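You operate a simulated robot arm through the tools that you are given. There is no shell and no other tool.

Carry out the task below with a simulated robot arm. There is one attempt and no reset: what you move stays moved.

## Task
Gauge the blue stack under the height dial and set the orange slider to its height.
Fine: leave the foot down on it.
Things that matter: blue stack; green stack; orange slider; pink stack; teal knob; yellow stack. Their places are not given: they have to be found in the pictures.

It is judged by the outcome, as a careful person would: the job done as asked, and still so three seconds after it is handed in. It fails if anything else is knocked over, pushed out of place, dropped, spilled or broken.

## Robot
A 6-joint arm with a two-finger parallel gripper, fixed in place. Base frame: the origin is at the foot of the arm, x ahead of it, y to its left, z up; the work surface is at about z = 840. Units: mm, rad, N and s.
With the tool pointing down near the work surface it reaches from about 240 to 640 mm from the base axis. Its first joint turns from -1.152 to 1.152 rad. Payload 2.7 kg.
The TCP is the grasp point between the finger pads, 23 mm short of the fingertips. In the tool frame z runs along the fingers and y along their closing line. The gripper opens to 94 mm. The fingers are 38 mm wide and 10 mm thick; the gripper's body (54 by 96 mm) begins 39 mm behind the TCP.
Orientation is that of the tool frame in the base frame, as [roll, pitch, yaw] about the fixed x, y, z axes, in that order (R = Rz(yaw) Ry(pitch) Rx(roll)). With the fingers straight down and closing along the base's y, the tool's x points along the base's -x, its y along +y and its z along -z.

## Interface
- The arm moves only by the tool servo_tool. Its argument "motion" is a list of rows, each an object of numbers (a shift or turn left out is 0, a gripper value left out holds the last): "rx", "ry", "rz": the turn, a rotation vector about the base's x, y, z in rad; "tx", "ty", "tz": the shift along the base's x, y, z in mm; "jaw": the opening, from 0 (shut) to 1 (fully open). In form: [{"rx": .., "ry": .., "rz": .., "tx": .., "ty": .., "tz": .., "jaw": ..}, ...]. A call has 1 to 20 rows; each row is the pose to reach, as a shift and turn from the pose commanded when the call began. Rows are played at 5 a second. More than 50 mm and 0.15 rad between two rows, or a gripper value outside its range, and nothing of the call is played. Where a pose cannot be reached the arm comes as near as it can. A force on the tool above 40 N (or 10 N above the force at the start of the call, whichever is more), or a blocked arm, ends the call early, and 0.2 s more pass. The fingers move at their own pace (about 45 mm/s each) and stop on an object; they squeeze with about 44 N. The grip force told is the motor's: it shows also when the fingers shut on nothing. Time passes only in rows, and 0.2 s behind the last, so rows that repeat a pose let the fingers close. It gives the time, the measured TCP pose, the force on the tool (base axes), the opening and the grip force at its end, in the units of the frame above (readings bear some noise), with the torque about the TCP (base axes, N m) and any sound that the robot's microphone picked up, and new pictures: "views" is both (left out), scene, wrist or none.
- Cameras (640 x 400 px; columns grow to the right, rows downward): "scene" is fixed at [73.4, -425.5, 1419.4]; the picture's right is [0.81, -0.59, 0.00], its down [-0.26, -0.35, -0.90] and it looks along [0.53, 0.73, -0.43] (base axes); focal length 348 px, centre (320, 200). "wrist" rides on the gripper at [87, 16, -74] in the tool frame; the picture's right is [-0.18, 0.98, 0.00], its down [-0.58, -0.11, -0.81] and it looks along [-0.79, -0.15, 0.59] (tool axes); focal length 243 px, centre (320, 200).
- measure_at(camera, pixels): for up to 12 pixels [column, row] of the newest picture of that camera ("zoom" is the newest enlarged one), the place [x, y, z] in the base frame of the surface seen there, good to about 3 mm. No time passes.
- zoom(camera, box): a new picture of the part [left, top, right, bottom] of that camera's present view, enlarged. No time passes.
- close_job(): hands the job in; it is judged then, once.

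Open the gripper and draw the arm clear of the work before you hand the job in, unless the task says otherwise.

The tools are called after "Request:" as a command line: name --argument value ..., lists and objects as JSON in quotes. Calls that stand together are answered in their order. servo_tool: Moves the arm, as the interface text tells. Its arguments: {"type":"object","properties":{"motion":{"type":"array","items":{"type":"object","properties":{"rx":{"type":"number"},"ry":{"type":"number"},"rz":{"type":"number"},"tx":{"type":"number"},"ty":{"type":"number"},"tz":{"type":"number"},"jaw":{"type":"number"}}}},"views":{"type":"string","enum":["both","scene","wrist","none"]}},"required":["motion"]} The other tools are called the same way: measure_at (camera, pixels) gives the place of the surface under pixels of a picture; zoom (camera, box) takes an enlarged picture of a part of a camera's view; close_job () hands the job in.

At the start:

```text
time_s: 0.0
ee_pos: [323.0, 153.4, 1285.8]
tool_rot: [3.142, 0.001, -3.141]
ft_force: [0.4, 0.3, 0.2]
torque: [0.0, 0.0, 0.01]
gripper_width: 94.1
grasp_force: 0.1
```

scene: 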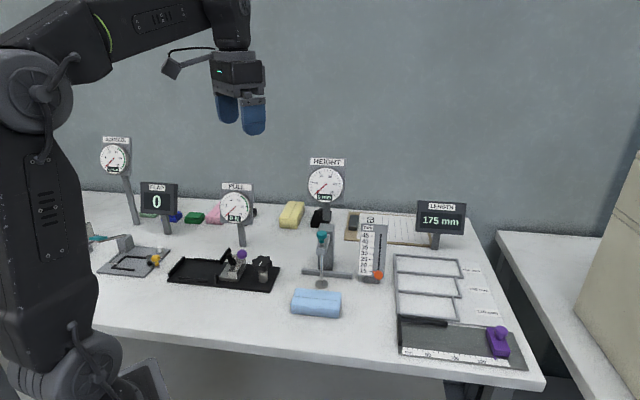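
wrist: 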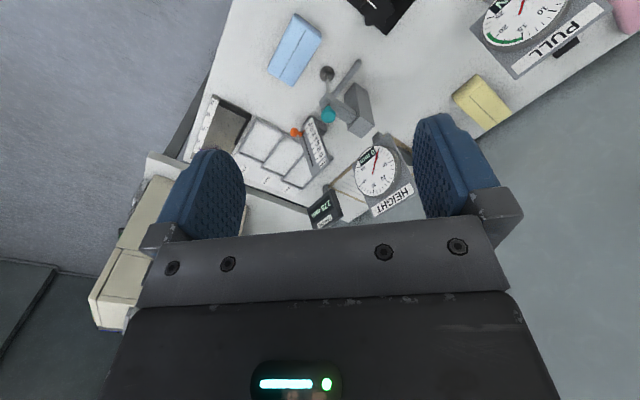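

The scene shows the height dial at about (325,185), with a teal knob at (322,237), a slider scale at (372,250) with an orange knob at (378,275), and the blue stack at (316,303). I'll zoom in to see each of these more closely.

Request:
zoom --camera "scene" --box '[270, 150, 430, 330]'

Request:
zoom --camera "wrist" --box '[250, 0, 430, 220]'

Request:
measure_at --camera "scene" --pixels '[[293, 303], [341, 307], [317, 293], [316, 303], [297, 291], [340, 293], [321, 235], [321, 284], [325, 245], [378, 275], [363, 225], [305, 272]]'

```text
2.22 times, centred on (350, 240) of scene
```

zoom: 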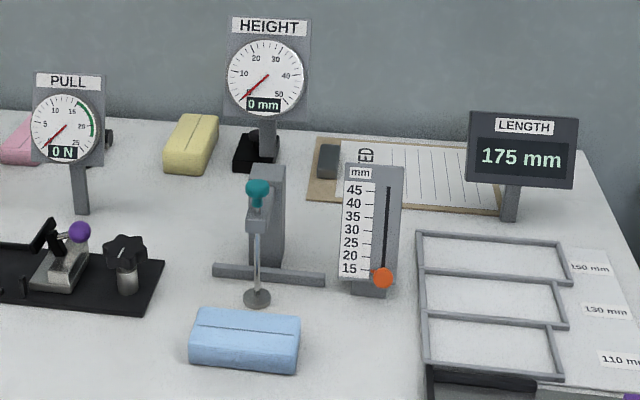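

```text
1.82 times, centred on (340, 110) of wrist
```

zoom: 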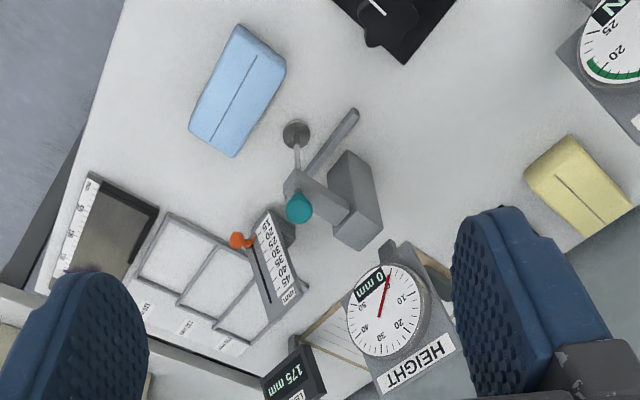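

```text
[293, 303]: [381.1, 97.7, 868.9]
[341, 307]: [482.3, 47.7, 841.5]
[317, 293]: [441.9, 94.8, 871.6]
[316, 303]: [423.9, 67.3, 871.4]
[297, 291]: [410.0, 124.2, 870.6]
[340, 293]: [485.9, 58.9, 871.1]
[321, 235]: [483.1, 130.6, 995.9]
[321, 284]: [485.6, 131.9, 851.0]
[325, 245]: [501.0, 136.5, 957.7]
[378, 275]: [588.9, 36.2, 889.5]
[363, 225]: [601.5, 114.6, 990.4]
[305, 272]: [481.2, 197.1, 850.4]
```

The zoom shows the gauge column with the teal knob on top of a thin shaft, a foot disc at (255,298), a crossbar fence behind it, and the slider scale from 15 to 45 with the slider at the bottom. I'll measure key points through tighter zooms.

Request:
zoom --camera "scene" --box '[280, 220, 400, 330]'

Request:
measure_at --camera "zoom" --pixels '[[200, 60], [220, 95], [260, 60], [222, 200], [222, 280], [130, 216], [380, 235], [65, 390], [100, 310], [335, 320], [320, 430], [520, 245]]'

```text
3.64 times, centred on (340, 275) of scene
```

zoom: 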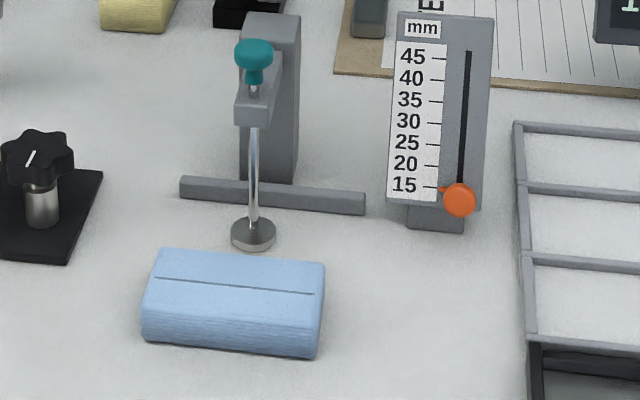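

```text
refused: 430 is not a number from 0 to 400
```

Request:
measure_at --camera "zoom" --pixels '[[254, 45], [254, 72], [240, 115], [262, 115], [253, 235], [240, 242], [185, 188], [360, 204], [160, 252], [322, 265], [308, 328], [148, 310]]'

Request:
measure_at --camera "zoom" --pixels '[[441, 58], [440, 80], [438, 101], [437, 123], [436, 144], [435, 166], [434, 187], [459, 200], [443, 189], [468, 60], [461, 178], [435, 222]]'

Request:
measure_at --camera "zoom" --pixels '[[250, 20], [297, 20], [245, 170], [295, 175], [270, 75], [265, 95], [398, 15], [490, 20], [390, 200], [480, 205], [145, 340], [310, 352]]'

```text
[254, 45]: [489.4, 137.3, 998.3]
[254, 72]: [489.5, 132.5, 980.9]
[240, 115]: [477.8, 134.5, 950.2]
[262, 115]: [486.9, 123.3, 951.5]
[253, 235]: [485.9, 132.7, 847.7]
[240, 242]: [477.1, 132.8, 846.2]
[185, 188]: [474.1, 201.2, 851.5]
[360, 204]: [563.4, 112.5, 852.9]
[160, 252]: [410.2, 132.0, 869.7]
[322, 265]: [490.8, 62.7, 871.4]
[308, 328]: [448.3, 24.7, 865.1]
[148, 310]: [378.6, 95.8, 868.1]
```

```text
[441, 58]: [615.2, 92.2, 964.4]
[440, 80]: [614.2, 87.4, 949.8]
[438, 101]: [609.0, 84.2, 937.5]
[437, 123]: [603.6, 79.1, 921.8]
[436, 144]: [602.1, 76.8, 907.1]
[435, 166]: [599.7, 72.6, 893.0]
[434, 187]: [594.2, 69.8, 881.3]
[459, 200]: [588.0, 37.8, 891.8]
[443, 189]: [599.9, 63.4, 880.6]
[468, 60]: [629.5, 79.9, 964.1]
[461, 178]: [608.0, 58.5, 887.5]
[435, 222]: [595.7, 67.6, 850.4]
```

```text
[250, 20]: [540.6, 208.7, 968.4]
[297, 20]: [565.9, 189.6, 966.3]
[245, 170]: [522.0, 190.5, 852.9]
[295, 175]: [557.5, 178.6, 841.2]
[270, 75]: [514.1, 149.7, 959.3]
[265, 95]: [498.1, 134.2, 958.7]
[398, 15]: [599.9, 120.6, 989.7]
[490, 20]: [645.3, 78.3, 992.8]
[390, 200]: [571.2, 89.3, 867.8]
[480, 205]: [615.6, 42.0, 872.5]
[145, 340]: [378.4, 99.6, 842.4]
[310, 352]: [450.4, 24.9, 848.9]
```

The gauge is turned 45°: its fence runs from (474,201) to (563,112) and the shaft is at about (488,134). Before approaching the knob I'll measure the dial plate and its post for clearance.

Request:
measure_at --camera "scene" --pixels '[[311, 162], [343, 162], [325, 183], [312, 200], [340, 202], [325, 212], [234, 205], [255, 240], [265, 265], [290, 215], [460, 205], [435, 240]]'

Request:
zoom --camera "scene" --box '[295, 150, 395, 215]'

```text
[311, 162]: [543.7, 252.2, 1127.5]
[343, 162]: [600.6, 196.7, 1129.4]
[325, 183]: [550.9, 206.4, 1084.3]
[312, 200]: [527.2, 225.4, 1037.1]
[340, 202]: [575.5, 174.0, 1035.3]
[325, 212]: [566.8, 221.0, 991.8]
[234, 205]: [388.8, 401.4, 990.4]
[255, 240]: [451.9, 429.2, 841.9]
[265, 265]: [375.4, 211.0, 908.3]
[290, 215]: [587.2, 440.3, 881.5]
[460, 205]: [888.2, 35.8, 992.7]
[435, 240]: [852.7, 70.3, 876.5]
```

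```text
6.15 times, centred on (345, 182) of scene
```

zoom: 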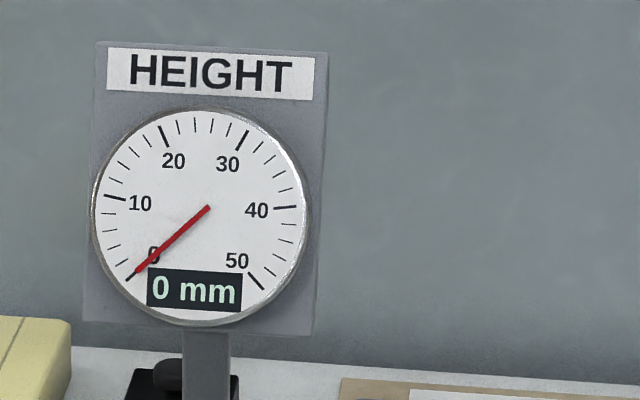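

The dial plate's lower front edge is about 90 mm behind the shaft, at z of roughly 1037, so a vertical approach to the knob is clear. I move above the knob and turn the tool 45° so the fingers close along the fence direction.

Request:
servo_tool --motion '[{"tx": 20, "ty": -2, "tz": -20, "rz": 0.098, "jaw": 0.7}, {"tx": 41, "ty": -5, "tz": -50, "rz": 0.196}, {"tx": 62, "ty": -7, "tz": -80, "rz": 0.294}, {"tx": 83, "ty": -10, "tz": -110, "rz": 0.392}, {"tx": 104, "ty": -12, "tz": -140, "rz": 0.49}, {"tx": 125, "ty": -15, "tz": -170, "rz": 0.588}, {"tx": 145, "ty": -17, "tz": -200, "rz": 0.686}, {"tx": 165, "ty": -19, "tz": -225, "rz": 0.785}, {"tx": 165, "ty": -19, "tz": -225, "rz": 0.785}]' --views "both"

```text
time_s: 2.0
ee_pos: [487.9, 134.9, 1060.7]
tool_rot: [3.142, 0.001, -2.355]
ft_force: [0.0, -0.4, 0.0]
torque: [0.03, 0.0, 0.01]
gripper_width: 65.7
grasp_force: 0.0
```

scene: 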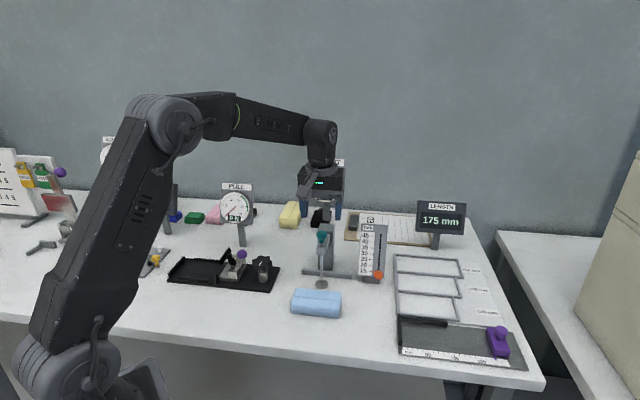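
wrist: 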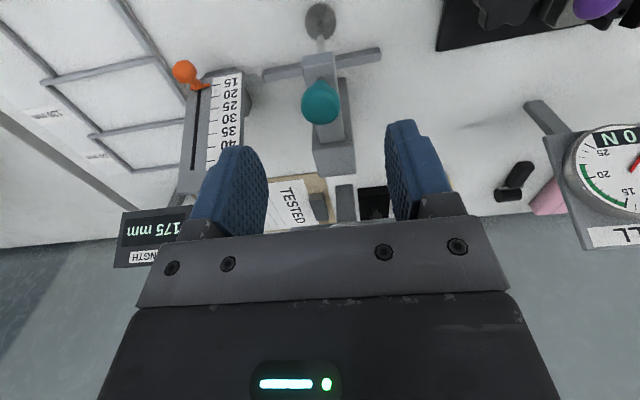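

The wrist view shows the knob at (321,102), centred between the fingers. I measure the knob edges from this closer view to refine its centre.

Request:
measure_at --camera "wrist" --pixels '[[321, 102], [304, 103], [338, 103], [321, 86], [321, 120], [321, 22], [308, 24], [334, 24], [320, 65], [330, 90], [265, 75], [380, 55]]'

Request:
zoom --camera "wrist" --box '[160, 0, 400, 200]'

```text
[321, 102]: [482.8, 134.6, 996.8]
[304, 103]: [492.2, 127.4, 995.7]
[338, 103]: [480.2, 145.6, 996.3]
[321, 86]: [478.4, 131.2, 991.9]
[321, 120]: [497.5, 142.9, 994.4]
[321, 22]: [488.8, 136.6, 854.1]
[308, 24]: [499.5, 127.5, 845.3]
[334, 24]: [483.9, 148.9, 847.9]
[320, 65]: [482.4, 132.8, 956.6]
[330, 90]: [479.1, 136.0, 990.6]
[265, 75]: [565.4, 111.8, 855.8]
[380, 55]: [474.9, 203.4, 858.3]
```

```text
2.00 times, centred on (280, 100) of wrist
```

zoom: 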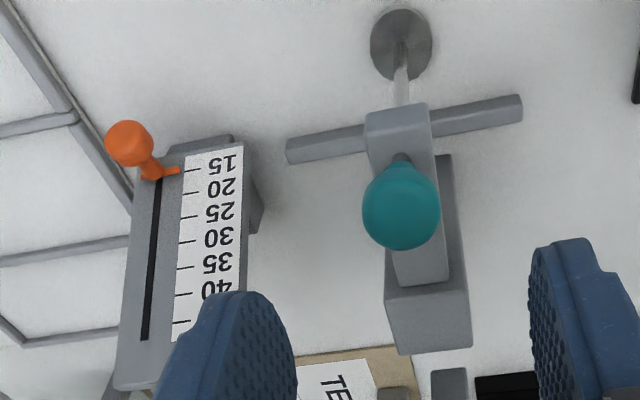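

The knob centre is about (487,136) with its top near z=998, and the bracket top is near 960. I descend until the fingertips are just above the bracket and close on the knob.

Request:
servo_tool --motion '[{"tx": -0.5, "ty": 0.5, "tz": -25}, {"tx": -0.5, "ty": 0.5, "tz": -48}, {"tx": -0.5, "ty": 0.5, "tz": -66}, {"tx": -0.5, "ty": 0.5, "tz": -66, "jaw": 0.2}, {"tx": -0.5, "ty": 0.5, "tz": -66, "jaw": 0.15}, {"tx": -0.5, "ty": 0.5, "tz": -66, "jaw": 0.1}, {"tx": -0.5, "ty": 0.5, "tz": -66, "jaw": 0.1}]' --views "both"

```text
time_s: 3.6
ee_pos: [488.6, 135.0, 996.4]
tool_rot: [3.141, 0.0, -2.356]
ft_force: [9.0, -7.5, -0.3]
torque: [0.1, 0.05, -0.08]
gripper_width: 25.0
grasp_force: 44.7
```

scene: 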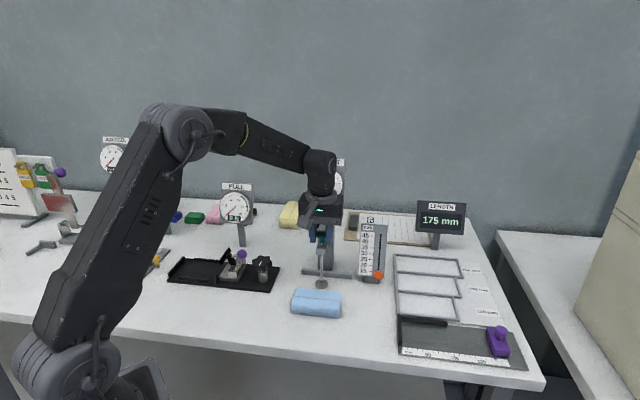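
wrist: 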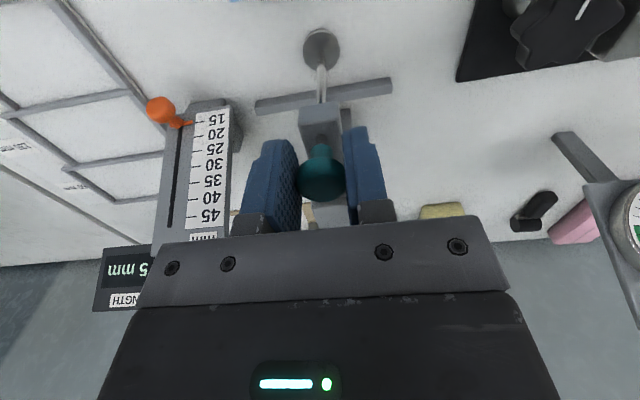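

The knob is gripped at 25 mm with a small side load of (9,-7.5) N. I shift about 1.5 mm to relieve it, then raise the knob slowly by 45 mm.

Request:
servo_tool --motion '[{"tx": 1.2, "ty": -1.0, "tz": 0}, {"tx": 1.2, "ty": -1.0, "tz": 6}, {"tx": 1.2, "ty": -1.0, "tz": 13}, {"tx": 1.2, "ty": -1.0, "tz": 20}, {"tx": 1.2, "ty": -1.0, "tz": 27}, {"tx": 1.2, "ty": -1.0, "tz": 34}, {"tx": 1.2, "ty": -1.0, "tz": 41}, {"tx": 1.2, "ty": -1.0, "tz": 46}, {"tx": 1.2, "ty": -1.0, "tz": 46}]' --views "both"

```text
time_s: 5.6
ee_pos: [487.5, 133.8, 1041.7]
tool_rot: [3.139, -0.006, -2.355]
ft_force: [-29.2, -3.9, -0.8]
torque: [0.31, -0.4, 0.15]
gripper_width: 25.2
grasp_force: 45.0
```

scene: 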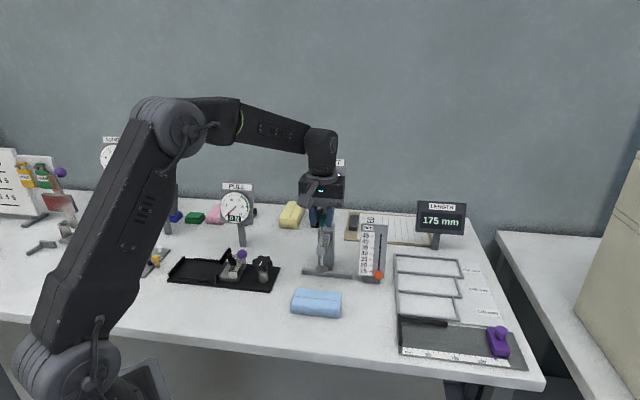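
wrist: 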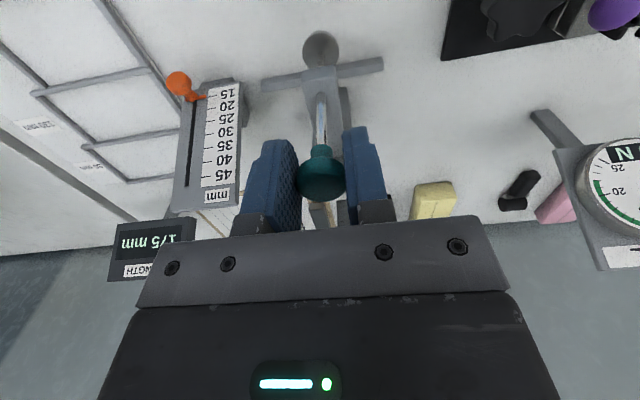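

The knob rose with the gripper by about 45 mm, and the foot is now seen up by the bracket at (321,48) in the wrist view. I relieve the -29 N side load in x, then open the fingers to see whether the foot stays up.

Request:
servo_tool --motion '[{"tx": -1.0, "ty": 0, "tz": 0}, {"tx": -2.0, "ty": 0, "tz": 0}, {"tx": -2.0, "ty": 0, "tz": 0}]' --views "none"

```text
time_s: 6.4
ee_pos: [488.7, 134.1, 1041.2]
tool_rot: [-3.139, 0.0, -2.356]
ft_force: [-8.8, -1.6, -0.4]
torque: [-0.83, 1.01, 0.13]
gripper_width: 25.4
grasp_force: 45.2
```

Request:
servo_tool --motion '[{"jaw": 0.35}, {"jaw": 0.45}, {"jaw": 0.55}, {"jaw": 0.55}]' --views "both"

```text
time_s: 7.4
ee_pos: [487.7, 134.9, 1042.6]
tool_rot: [-3.141, 0.001, -2.355]
ft_force: [0.0, -0.7, 0.7]
torque: [-0.03, 0.03, 0.02]
gripper_width: 51.5
grasp_force: 0.2
```

scene: 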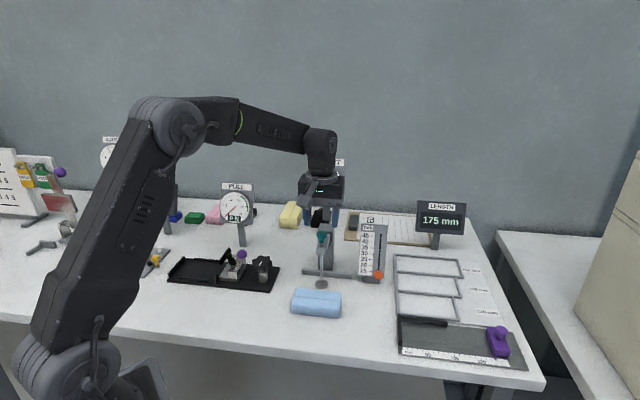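
wrist: 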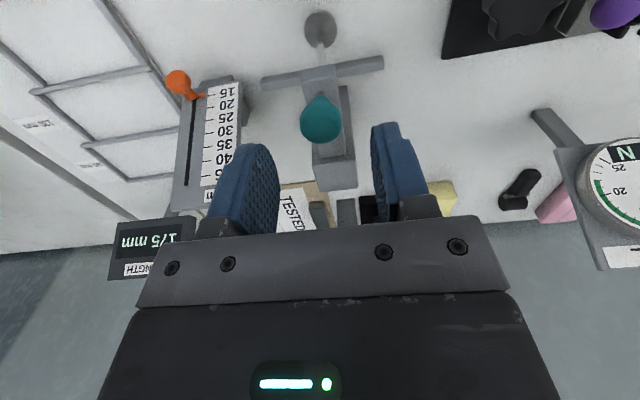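

The foot fell back once released: the wrist view shows the knob back down at (321,120) and the foot on the table. I look closely at the shaft and bracket for a latch or parking feature.

Request:
zoom --camera "scene" --box '[300, 225, 345, 292]'

Request:
zoom --camera "wrist" --box '[260, 0, 390, 200]'

```text
5.97 times, centred on (322, 258) of scene
```

zoom: 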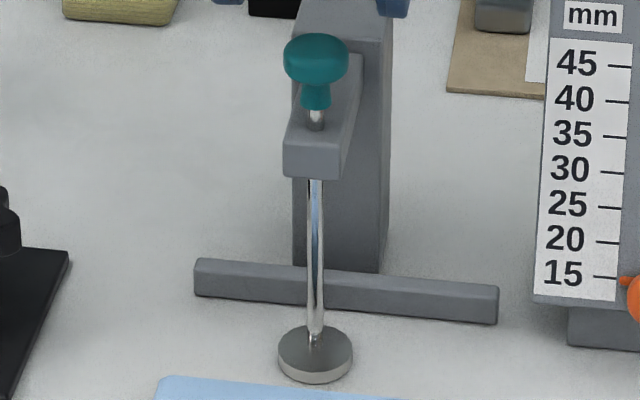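

```text
2.00 times, centred on (325, 100) of wrist
```

zoom: 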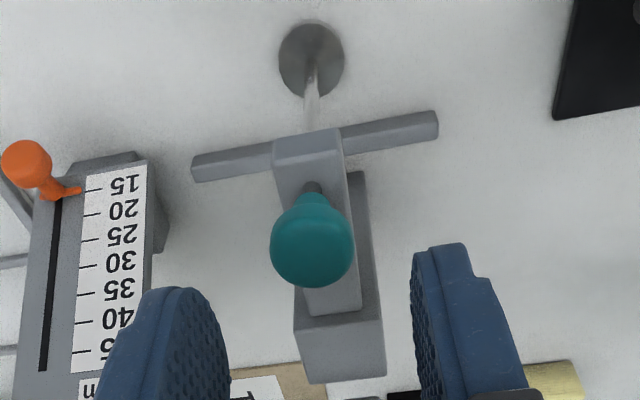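

I see no latch at rest height, but there may be one at the top of the travel. I regrip the knob and raise it until it stops.

Request:
servo_tool --motion '[{"tx": 1.2, "ty": 0.6, "tz": -23}, {"tx": 1.2, "ty": 0.6, "tz": -46}, {"tx": 1.2, "ty": 0.6, "tz": -46, "jaw": 0.2}, {"tx": 1.2, "ty": 0.6, "tz": -46, "jaw": 0.1}, {"tx": 1.2, "ty": 0.6, "tz": -46, "jaw": 0.1}, {"tx": 1.2, "ty": 0.6, "tz": -46, "jaw": 0.1}]' --views "none"

```text
time_s: 8.8
ee_pos: [489.3, 135.6, 994.4]
tool_rot: [3.141, -0.001, -2.357]
ft_force: [2.7, -2.1, -0.8]
torque: [0.05, 0.14, 0.02]
gripper_width: 25.1
grasp_force: 45.3
```

The regrip is nearly load-free at 25.1 mm. I raise the knob gradually and watch for a stop.

Request:
servo_tool --motion '[{"tz": 8}, {"tz": 16}, {"tz": 24}, {"tz": 32}, {"tz": 40}, {"tz": 46}, {"tz": 50}, {"tz": 54}, {"tz": 58}, {"tz": 60}, {"tz": 60}]' --views "both"

```text
time_s: 11.2
ee_pos: [489.9, 135.7, 1051.2]
tool_rot: [3.138, -0.005, -2.357]
ft_force: [16.1, 3.9, -33.3]
torque: [-0.04, -0.32, -0.03]
gripper_width: 25.0
grasp_force: 44.6
```

scene: 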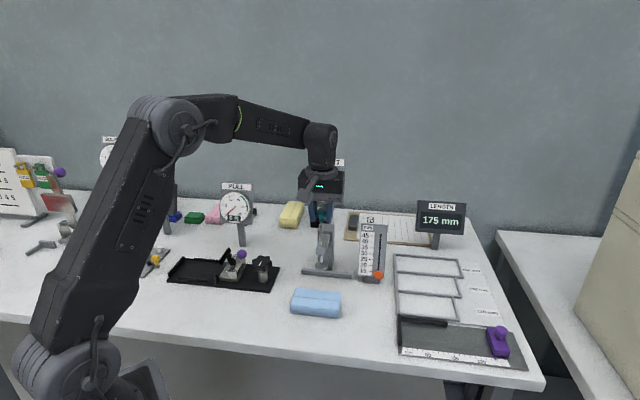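
wrist: 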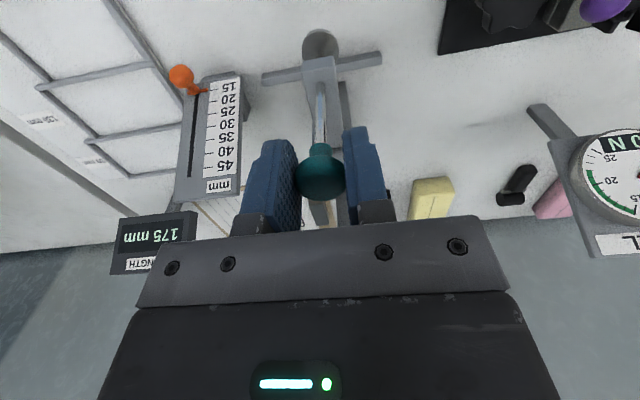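

The knob hit a top stop at about +57 mm (Fz is -33 N). I ease off and release here to see whether it latches at the top.

Request:
servo_tool --motion '[{"tx": -1.0, "tz": -2}, {"tx": -1.0, "tz": -3}, {"tx": -1.0, "tz": -3, "jaw": 0.4}, {"tx": -1.0, "tz": -3, "jaw": 0.5}]' --views "both"

```text
time_s: 12.2
ee_pos: [487.2, 135.7, 1053.0]
tool_rot: [3.142, 0.002, -2.357]
ft_force: [0.5, 1.0, 0.0]
torque: [-0.02, -0.01, 0.03]
gripper_width: 46.8
grasp_force: 0.2
```

scene: 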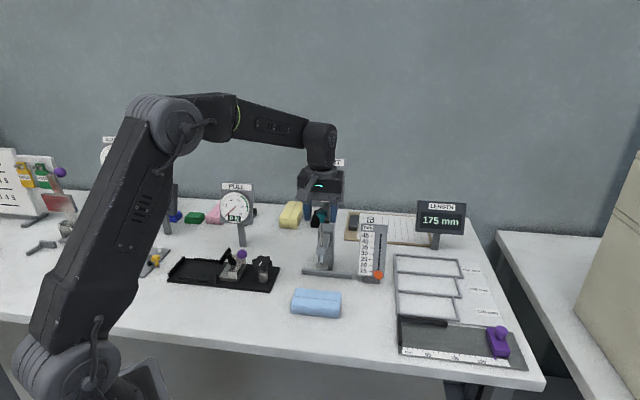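
wrist: 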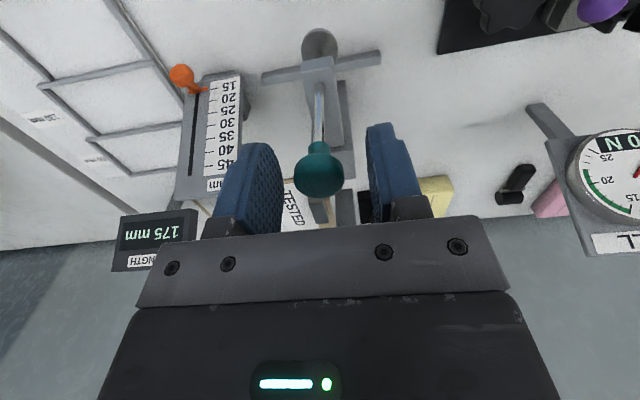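

Released, the knob stays up at (319,170) in the wrist view, so the foot is parked at the top. I retreat upward and then back toward the front of the stack, to check the foot and measure the stack closely.

Request:
servo_tool --motion '[{"tz": 20, "jaw": 0.55}, {"tz": 45}, {"tz": 65, "tx": -5, "ty": -5}, {"tz": 65, "tx": -30, "ty": -30}, {"tz": 55, "tx": -60, "ty": -60}, {"tz": 30, "tx": -85, "ty": -85}, {"tz": 0, "tx": -105, "ty": -105}, {"tz": 0, "tx": -110, "ty": -110}, {"tz": 0, "tx": -110, "ty": -110}]' --views "both"

```text
time_s: 14.2
ee_pos: [377.9, 24.9, 1053.4]
tool_rot: [-3.141, -0.001, -2.355]
ft_force: [0.2, -0.6, -0.2]
torque: [-0.01, 0.01, -0.03]
gripper_width: 51.7
grasp_force: 0.0
```

scene: 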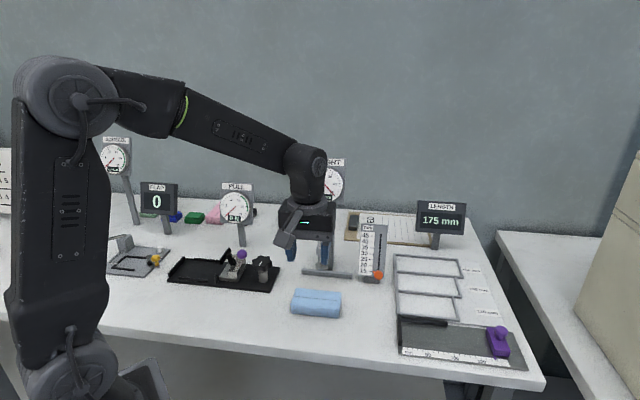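
wrist: 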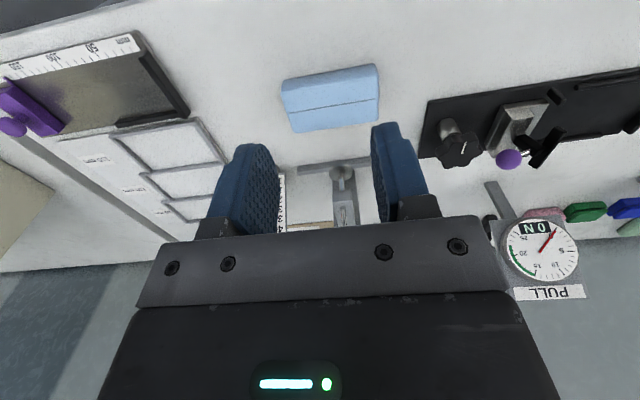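

The foot is still up, at (342,172) in the wrist view, and the stack is fully visible around (332,98). I measure the stack's corners and the foot.

Request:
zoom --camera "wrist" --box '[260, 40, 420, 200]'

Request:
measure_at --camera "wrist" --pixels '[[284, 80], [377, 66], [293, 130], [379, 121], [332, 85], [332, 98], [335, 118], [281, 95], [342, 172], [346, 215], [330, 65], [310, 170]]'

```text
2.50 times, centred on (340, 120) of wrist
```

zoom: 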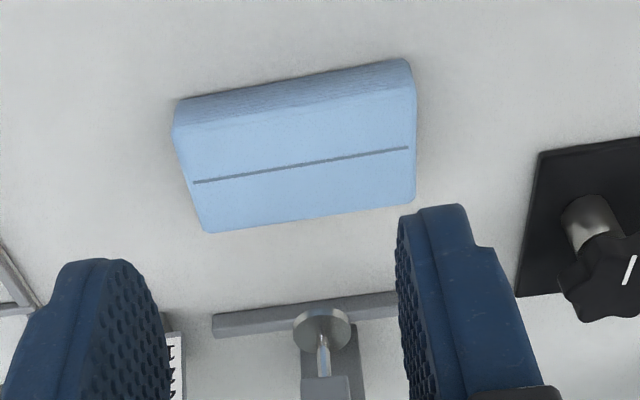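

```text
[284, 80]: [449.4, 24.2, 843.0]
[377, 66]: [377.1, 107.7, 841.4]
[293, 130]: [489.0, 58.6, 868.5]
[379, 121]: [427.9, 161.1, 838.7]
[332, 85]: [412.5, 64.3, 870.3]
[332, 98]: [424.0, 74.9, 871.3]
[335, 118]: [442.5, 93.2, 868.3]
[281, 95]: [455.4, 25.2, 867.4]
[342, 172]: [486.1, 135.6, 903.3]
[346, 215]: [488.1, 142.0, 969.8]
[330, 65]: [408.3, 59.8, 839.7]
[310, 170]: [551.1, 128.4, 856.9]
```

I measure the stack's top corners precisely in the enlarged picture.

Request:
measure_at --camera "zoom" --pixels '[[178, 137], [412, 92], [408, 198], [211, 227], [190, 105], [400, 65], [300, 115], [305, 210], [196, 182], [407, 148], [320, 322], [300, 165]]'

```text
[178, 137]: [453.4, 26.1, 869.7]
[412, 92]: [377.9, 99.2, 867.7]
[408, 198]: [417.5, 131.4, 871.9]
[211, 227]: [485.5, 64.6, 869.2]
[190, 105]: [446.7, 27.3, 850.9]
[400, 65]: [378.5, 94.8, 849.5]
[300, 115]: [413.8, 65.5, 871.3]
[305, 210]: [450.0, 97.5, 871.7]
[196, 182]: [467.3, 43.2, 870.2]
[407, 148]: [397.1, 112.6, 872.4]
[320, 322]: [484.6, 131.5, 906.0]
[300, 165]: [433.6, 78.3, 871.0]
```

The stack's long edges are parallel to the fence, and its centre (433,80) lies directly in front of the foot (486,135), with about 77 mm to push along (0.71,0.71). I tilt the tool 15° back for clearance from the gauge and lower the open fingers in front of the stack.

Request:
servo_tool --motion '[{"tz": -30, "rx": 0.062, "ry": -0.062}, {"tz": -65, "rx": 0.124, "ry": -0.124}, {"tz": -100, "rx": 0.184, "ry": -0.184}, {"tz": -130, "rx": 0.184, "ry": -0.184}, {"tz": -155, "rx": 0.184, "ry": -0.184}, {"tz": -170, "rx": 0.184, "ry": -0.184}, {"tz": -178, "rx": 0.184, "ry": -0.184}, {"tz": -178, "rx": 0.184, "ry": -0.184}]' --views "both"

```text
time_s: 16.0
ee_pos: [377.9, 24.7, 872.9]
tool_rot: [3.142, 0.26, -2.356]
ft_force: [-0.7, 0.1, 0.4]
torque: [-0.02, 0.0, 0.01]
gripper_width: 52.1
grasp_force: 0.0
```

scene: 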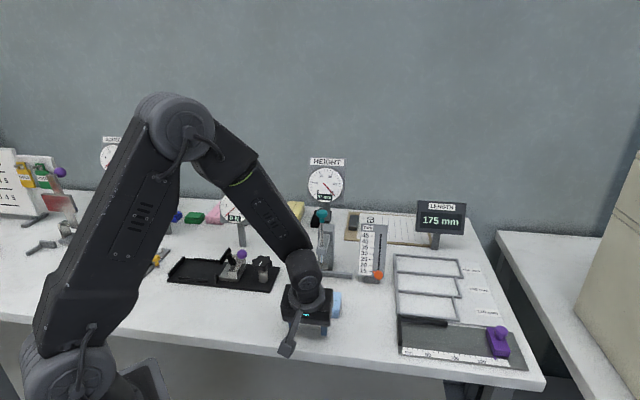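
wrist: 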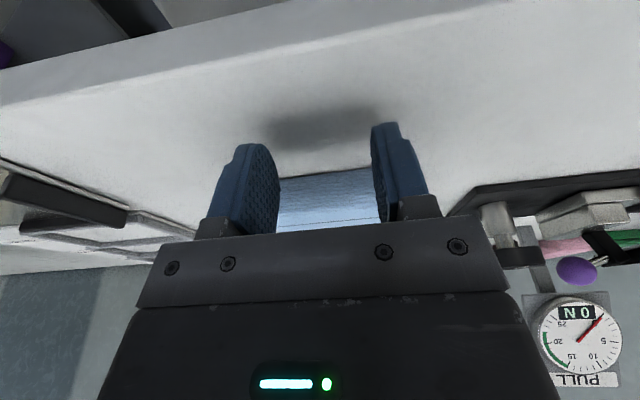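

The fingers are down in front of the stack with no contact force. I zoom in to check the clearances around the gripper and gauge before pushing.

Request:
zoom --camera "scene" --box '[250, 150, 400, 360]'

Request:
zoom --camera "wrist" --box '[180, 90, 460, 240]'

```text
1.90 times, centred on (325, 255) of scene
```

zoom: 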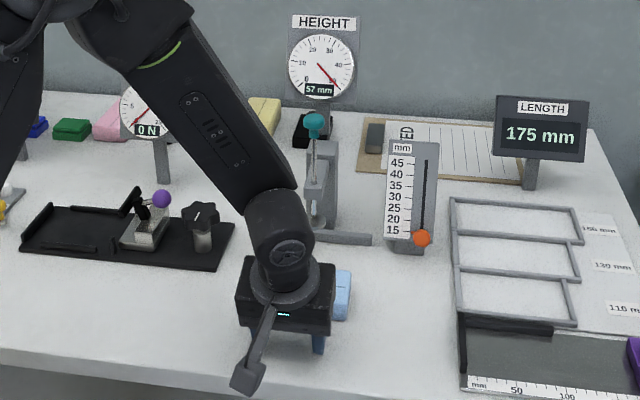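

```text
2.29 times, centred on (320, 165) of wrist
```

zoom: 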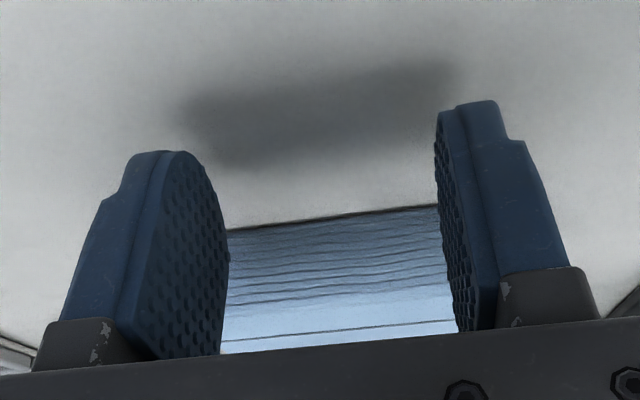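

The dial reads 57 mm with the foot parked high, and the path is clear. I push the stack steadily along (0.71,0.71), stopping short to check.

Request:
servo_tool --motion '[{"tx": 6, "ty": 6}, {"tx": 12, "ty": 12}, {"tx": 17, "ty": 17}, {"tx": 22, "ty": 22}, {"tx": 27, "ty": 27}, {"tx": 32, "ty": 32}, {"tx": 37, "ty": 37}, {"tx": 42, "ty": 42}, {"tx": 47, "ty": 47}, {"tx": 52, "ty": 52}, {"tx": 57, "ty": 57}, {"tx": 61, "ty": 61}, {"tx": 61, "ty": 61}]' --views "both"

```text
time_s: 18.8
ee_pos: [439.1, 85.2, 874.1]
tool_rot: [-3.141, 0.259, -2.357]
ft_force: [-0.4, 0.2, 0.1]
torque: [0.0, -0.02, -0.01]
gripper_width: 51.6
grasp_force: 0.1
```

scene: 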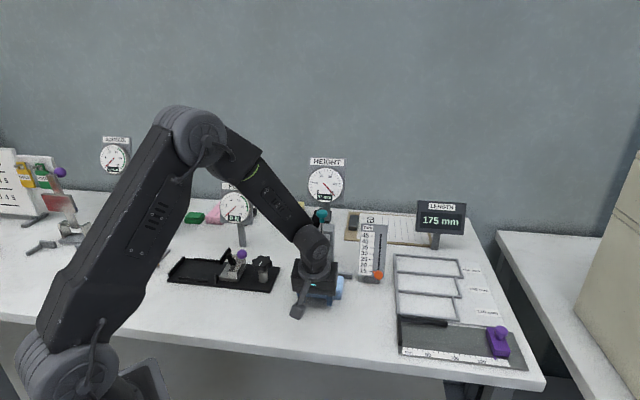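
wrist: 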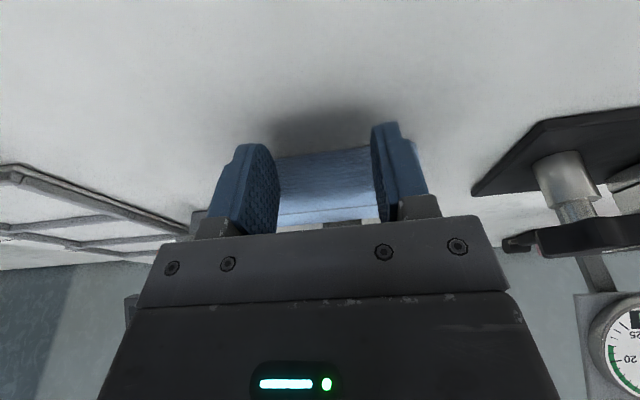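

The stack moved with the fingers, and its front face shows between them around (325,180). I measure its location from the wrist view.

Request:
measure_at --camera "wrist" --pixels '[[285, 160], [365, 150], [325, 175], [290, 220], [360, 212], [325, 205], [325, 190], [345, 222]]'

Request:
zoom --camera "wrist" --box '[180, 110, 460, 250]'

Request:
zoom --camera "scene" --box '[270, 150, 400, 330]'

```text
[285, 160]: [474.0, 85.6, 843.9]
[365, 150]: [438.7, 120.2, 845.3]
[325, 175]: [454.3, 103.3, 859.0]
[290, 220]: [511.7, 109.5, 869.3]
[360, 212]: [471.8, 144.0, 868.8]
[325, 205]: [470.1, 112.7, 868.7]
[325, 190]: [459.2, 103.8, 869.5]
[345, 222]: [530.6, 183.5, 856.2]
```

```text
2.29 times, centred on (320, 180) of wrist
```

zoom: 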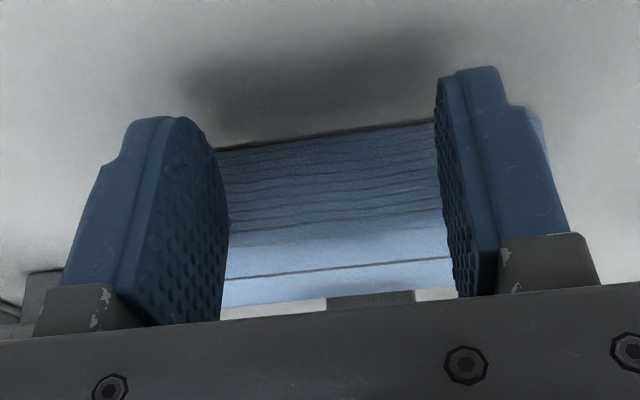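

```text
2.22 times, centred on (335, 240) of scene
```

zoom: 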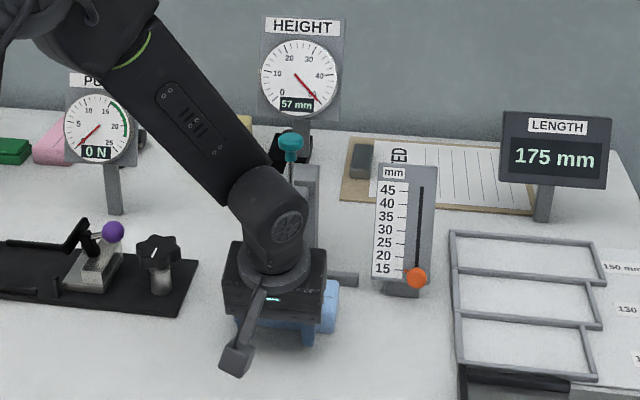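

The front face is at f≈395 along the push direction, so the stack centre sits about 20 mm short of the foot. I push 14 mm more in both x and y, then back straight off.

Request:
servo_tool --motion '[{"tx": 4, "ty": 4}, {"tx": 8, "ty": 8}, {"tx": 11, "ty": 11}, {"tx": 14, "ty": 14}, {"tx": 14, "ty": 14}, {"tx": 4, "ty": 4}, {"tx": -12, "ty": -12}, {"tx": -35, "ty": -35, "tz": 10}, {"tx": -60, "ty": -60, "tz": 35}, {"tx": -75, "ty": -75, "tz": 75}, {"tx": -80, "ty": -80, "tz": 115}, {"tx": -80, "ty": -80, "tz": 115}]' --views "both"

```text
time_s: 21.4
ee_pos: [356.0, 6.2, 987.9]
tool_rot: [-3.141, 0.261, -2.356]
ft_force: [0.7, 0.6, 0.2]
torque: [-0.01, -0.03, -0.01]
gripper_width: 51.7
grasp_force: 0.1
```

scene: 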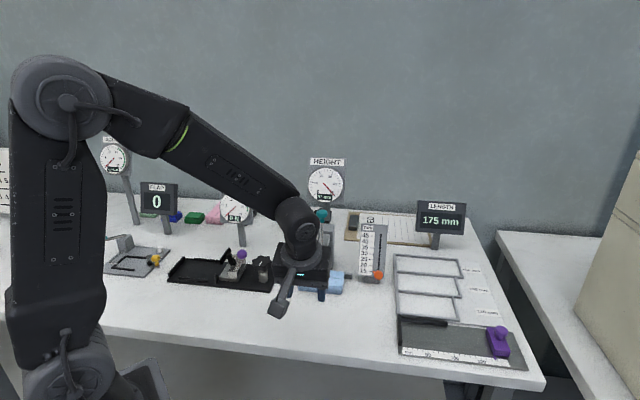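
wrist: 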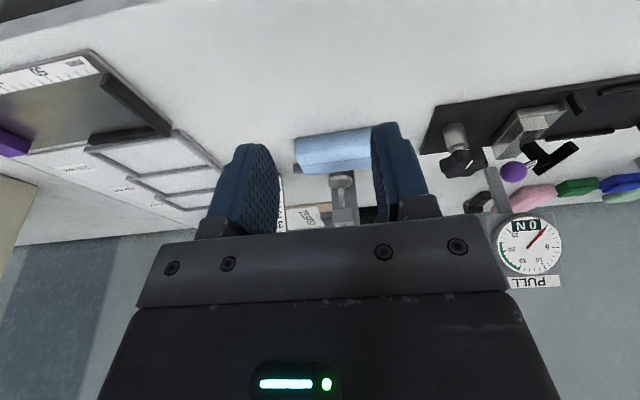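

The stack now sits beneath the raised foot. I measure its edges relative to the foot from the wrist view.

Request:
zoom --camera "wrist" --box '[270, 110, 410, 230]'

Request:
measure_at --camera "wrist" --pixels '[[298, 143], [369, 135], [335, 145], [300, 168], [335, 155], [369, 158], [342, 182], [322, 172], [365, 167]]'

```text
3.33 times, centred on (340, 170) of wrist
```

zoom: 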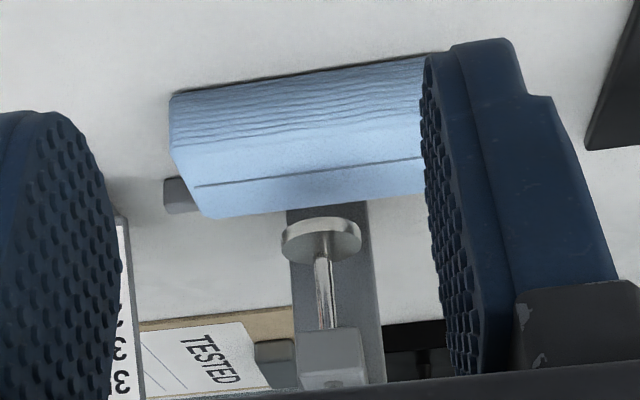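

```text
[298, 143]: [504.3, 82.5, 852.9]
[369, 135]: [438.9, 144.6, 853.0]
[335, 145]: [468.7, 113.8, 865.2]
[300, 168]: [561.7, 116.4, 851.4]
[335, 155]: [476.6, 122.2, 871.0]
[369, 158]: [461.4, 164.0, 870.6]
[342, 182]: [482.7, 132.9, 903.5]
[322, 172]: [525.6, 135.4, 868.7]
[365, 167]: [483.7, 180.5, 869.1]
```

The stack spans f≈413–468 with the foot at f≈439, so it is well centred under it. I straighten the tool and return above the raised knob.

Request:
servo_tool --motion '[{"tz": 40, "rx": -0.062, "ry": 0.062}, {"tz": 80, "rx": -0.124, "ry": 0.124}, {"tz": 118, "rx": -0.184, "ry": 0.184}, {"tz": 141, "tx": 20, "ty": 20, "rx": -0.184, "ry": 0.184}, {"tz": 141, "tx": 48, "ty": 48, "rx": -0.184, "ry": 0.184}, {"tz": 141, "tx": 78, "ty": 78, "rx": -0.184, "ry": 0.184}, {"tz": 141, "tx": 108, "ty": 107, "rx": -0.184, "ry": 0.184}, {"tz": 141, "tx": 130, "ty": 129, "rx": -0.184, "ry": 0.184}, {"tz": 141, "tx": 130, "ty": 129, "rx": -0.184, "ry": 0.184}]' --views "both"

```text
time_s: 23.4
ee_pos: [489.2, 136.5, 1129.1]
tool_rot: [3.141, -0.001, -2.355]
ft_force: [0.3, 0.1, -0.6]
torque: [-0.02, -0.04, -0.02]
gripper_width: 51.5
grasp_force: 0.0
```

scene: 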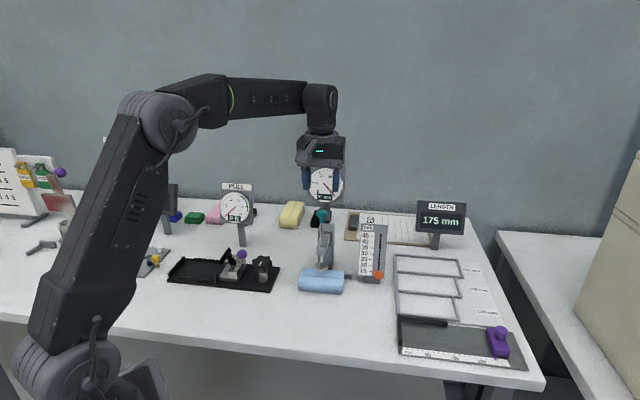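
wrist: 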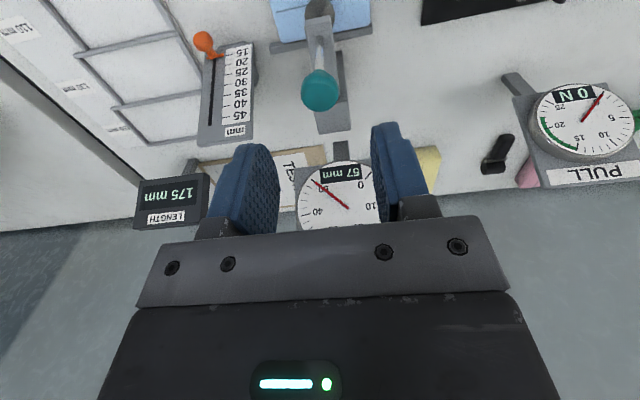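

The foot is still up (the dial reads 57 mm) and the stack is under it in the scene view at (321,282). I descend onto the raised knob and close the fingers.

Request:
servo_tool --motion '[{"tz": -25}, {"tz": -50}, {"tz": -70}, {"tz": -78}, {"tz": -78, "jaw": 0.3}, {"tz": -78, "jaw": 0.2}, {"tz": -78, "jaw": 0.1}, {"tz": -78, "jaw": 0.1}, {"tz": -78, "jaw": 0.1}]' --views "both"

```text
time_s: 25.4
ee_pos: [489.3, 136.3, 1049.6]
tool_rot: [-3.141, -0.001, -2.354]
ft_force: [-9.6, 8.2, -0.2]
torque: [-0.16, 0.01, 0.06]
gripper_width: 24.9
grasp_force: 44.4
```

scene: 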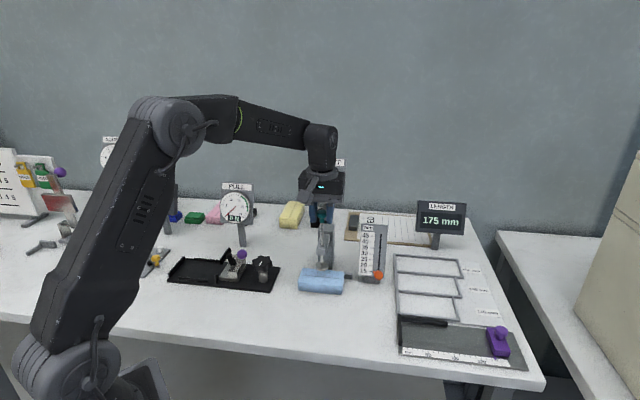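
wrist: 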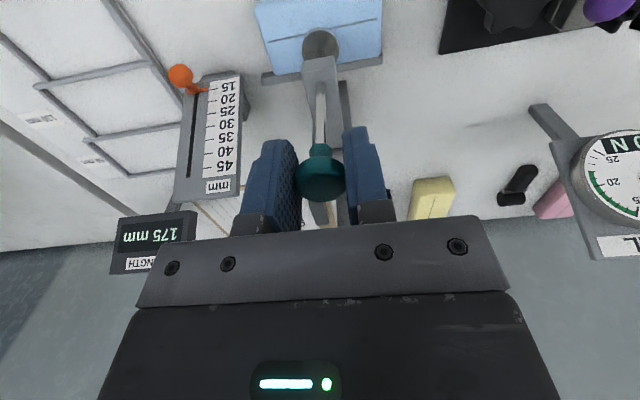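

The knob is gripped at 24.9 mm. I lower it gently by 20 mm, which keeps the foot just above the roughly 31 mm tall stack.

Request:
servo_tool --motion '[{"tx": -0.6, "ty": 0.5, "tz": -2}, {"tx": -0.6, "ty": 0.5, "tz": -5}, {"tx": -0.6, "ty": 0.5, "tz": -8}, {"tx": -0.6, "ty": 0.5, "tz": -11}, {"tx": -0.6, "ty": 0.5, "tz": -14}, {"tx": -0.6, "ty": 0.5, "tz": -17}, {"tx": -0.6, "ty": 0.5, "tz": -20}, {"tx": -0.6, "ty": 0.5, "tz": -20}]' --views "both"

```text
time_s: 27.2
ee_pos: [489.5, 135.7, 1032.9]
tool_rot: [-3.141, 0.006, -2.356]
ft_force: [21.9, 6.0, -0.6]
torque: [0.47, -0.26, -0.11]
gripper_width: 24.9
grasp_force: 45.3
```

scene: 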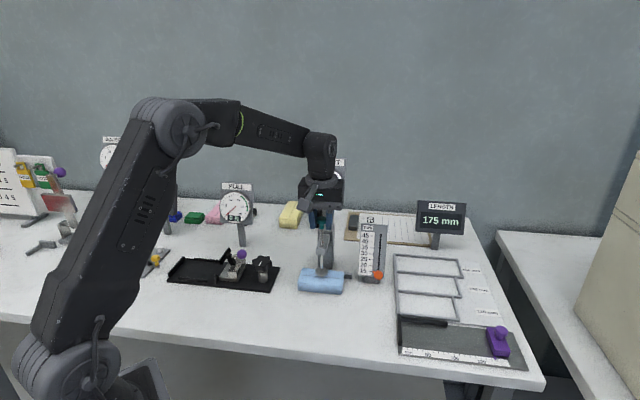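
wrist: 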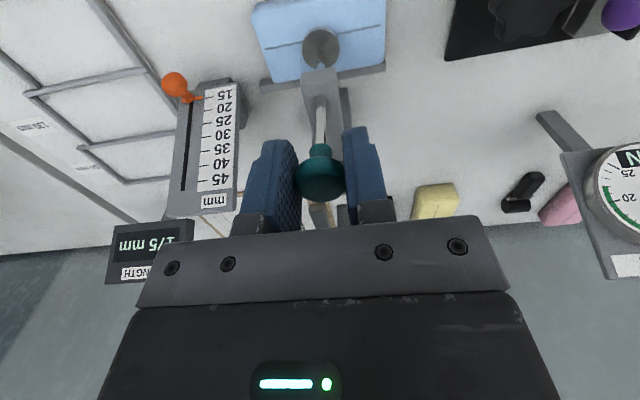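

The foot is close above the stack. I relieve the side load and lower a few more millimetres to contact.

Request:
servo_tool --motion '[{"tx": 1.0, "ty": 0.3, "tz": 0}, {"tx": 1.5, "ty": 0.4, "tz": -1}, {"tx": 1.5, "ty": 0.4, "tz": -2}, {"tx": 1.5, "ty": 0.4, "tz": -3}, {"tx": 1.5, "ty": 0.4, "tz": -4}, {"tx": 1.5, "ty": 0.4, "tz": -4}]' --views "none"

```text
time_s: 28.6
ee_pos: [489.0, 134.4, 1027.7]
tool_rot: [3.141, -0.001, -2.356]
ft_force: [6.4, 0.5, -0.1]
torque: [-0.3, -0.03, 0.02]
gripper_width: 25.5
grasp_force: 45.2
```

There is no vertical contact force yet at about 33 mm. I continue down 3 mm in small steps.

Request:
servo_tool --motion '[{"tx": 0.4, "tz": -0.7}, {"tx": 0.4, "tz": -1.4}, {"tx": 0.4, "tz": -2.1}, {"tx": 0.4, "tz": -2.1}]' --views "none"

```text
time_s: 29.6
ee_pos: [490.0, 135.0, 1026.0]
tool_rot: [3.14, -0.002, -2.357]
ft_force: [-4.4, -7.5, -0.8]
torque: [-0.06, -0.17, -0.07]
gripper_width: 25.4
grasp_force: 44.7
```

The foot should now be within a millimetre or so of the stack top. I open the fingers so it settles under its own weight, then rise clear.

Request:
servo_tool --motion '[{"jaw": 0.3}, {"jaw": 0.45}, {"jaw": 0.55}, {"jaw": 0.55}, {"tz": 20}, {"tz": 50}, {"tz": 80}, {"tz": 110, "tx": -10, "ty": -10}, {"tz": 120, "tx": -40, "ty": -40}, {"tz": 120, "tx": -70, "ty": -70}, {"tz": 120, "tx": -100, "ty": -100}, {"tz": 120, "tx": -100, "ty": -100}]' --views "both"

```text
time_s: 32.2
ee_pos: [390.0, 35.0, 1144.1]
tool_rot: [-3.141, 0.001, -2.356]
ft_force: [-0.3, 0.1, 0.6]
torque: [-0.01, 0.01, 0.01]
gripper_width: 51.5
grasp_force: 0.0
```

scene: 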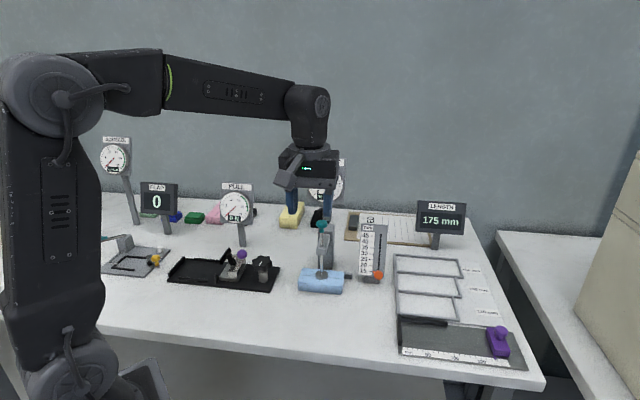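
wrist: 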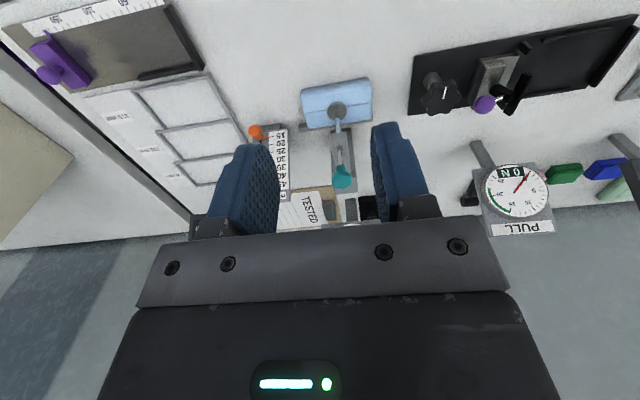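

The stack now supports the foot, but the gripper hides the dial in the scene view. I move to in front of the slider, which clears the view of the dial and lets me inspect the slider.

Request:
servo_tool --motion '[{"tx": 30, "ty": -10, "tz": -15}, {"tx": 60, "ty": -20, "tz": -35}, {"tx": 90, "ty": -30, "tz": -55}, {"tx": 115, "ty": -38, "tz": -75}, {"tx": 125, "ty": -45, "tz": -85}, {"tx": 125, "ty": -45, "tz": -85}]' --views "both"

```text
time_s: 33.6
ee_pos: [515.4, -9.8, 1061.5]
tool_rot: [3.14, 0.001, -2.357]
ft_force: [0.8, 0.2, 0.0]
torque: [0.0, 0.02, 0.03]
gripper_width: 51.7
grasp_force: 0.1
```

scene: 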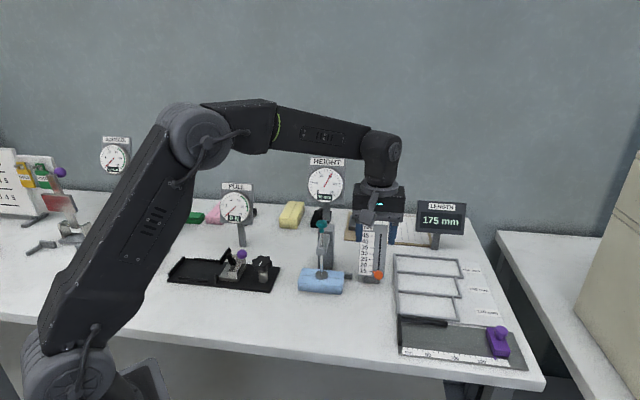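
wrist: 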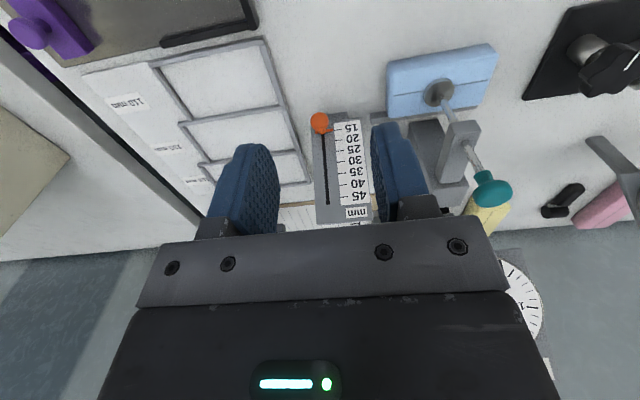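

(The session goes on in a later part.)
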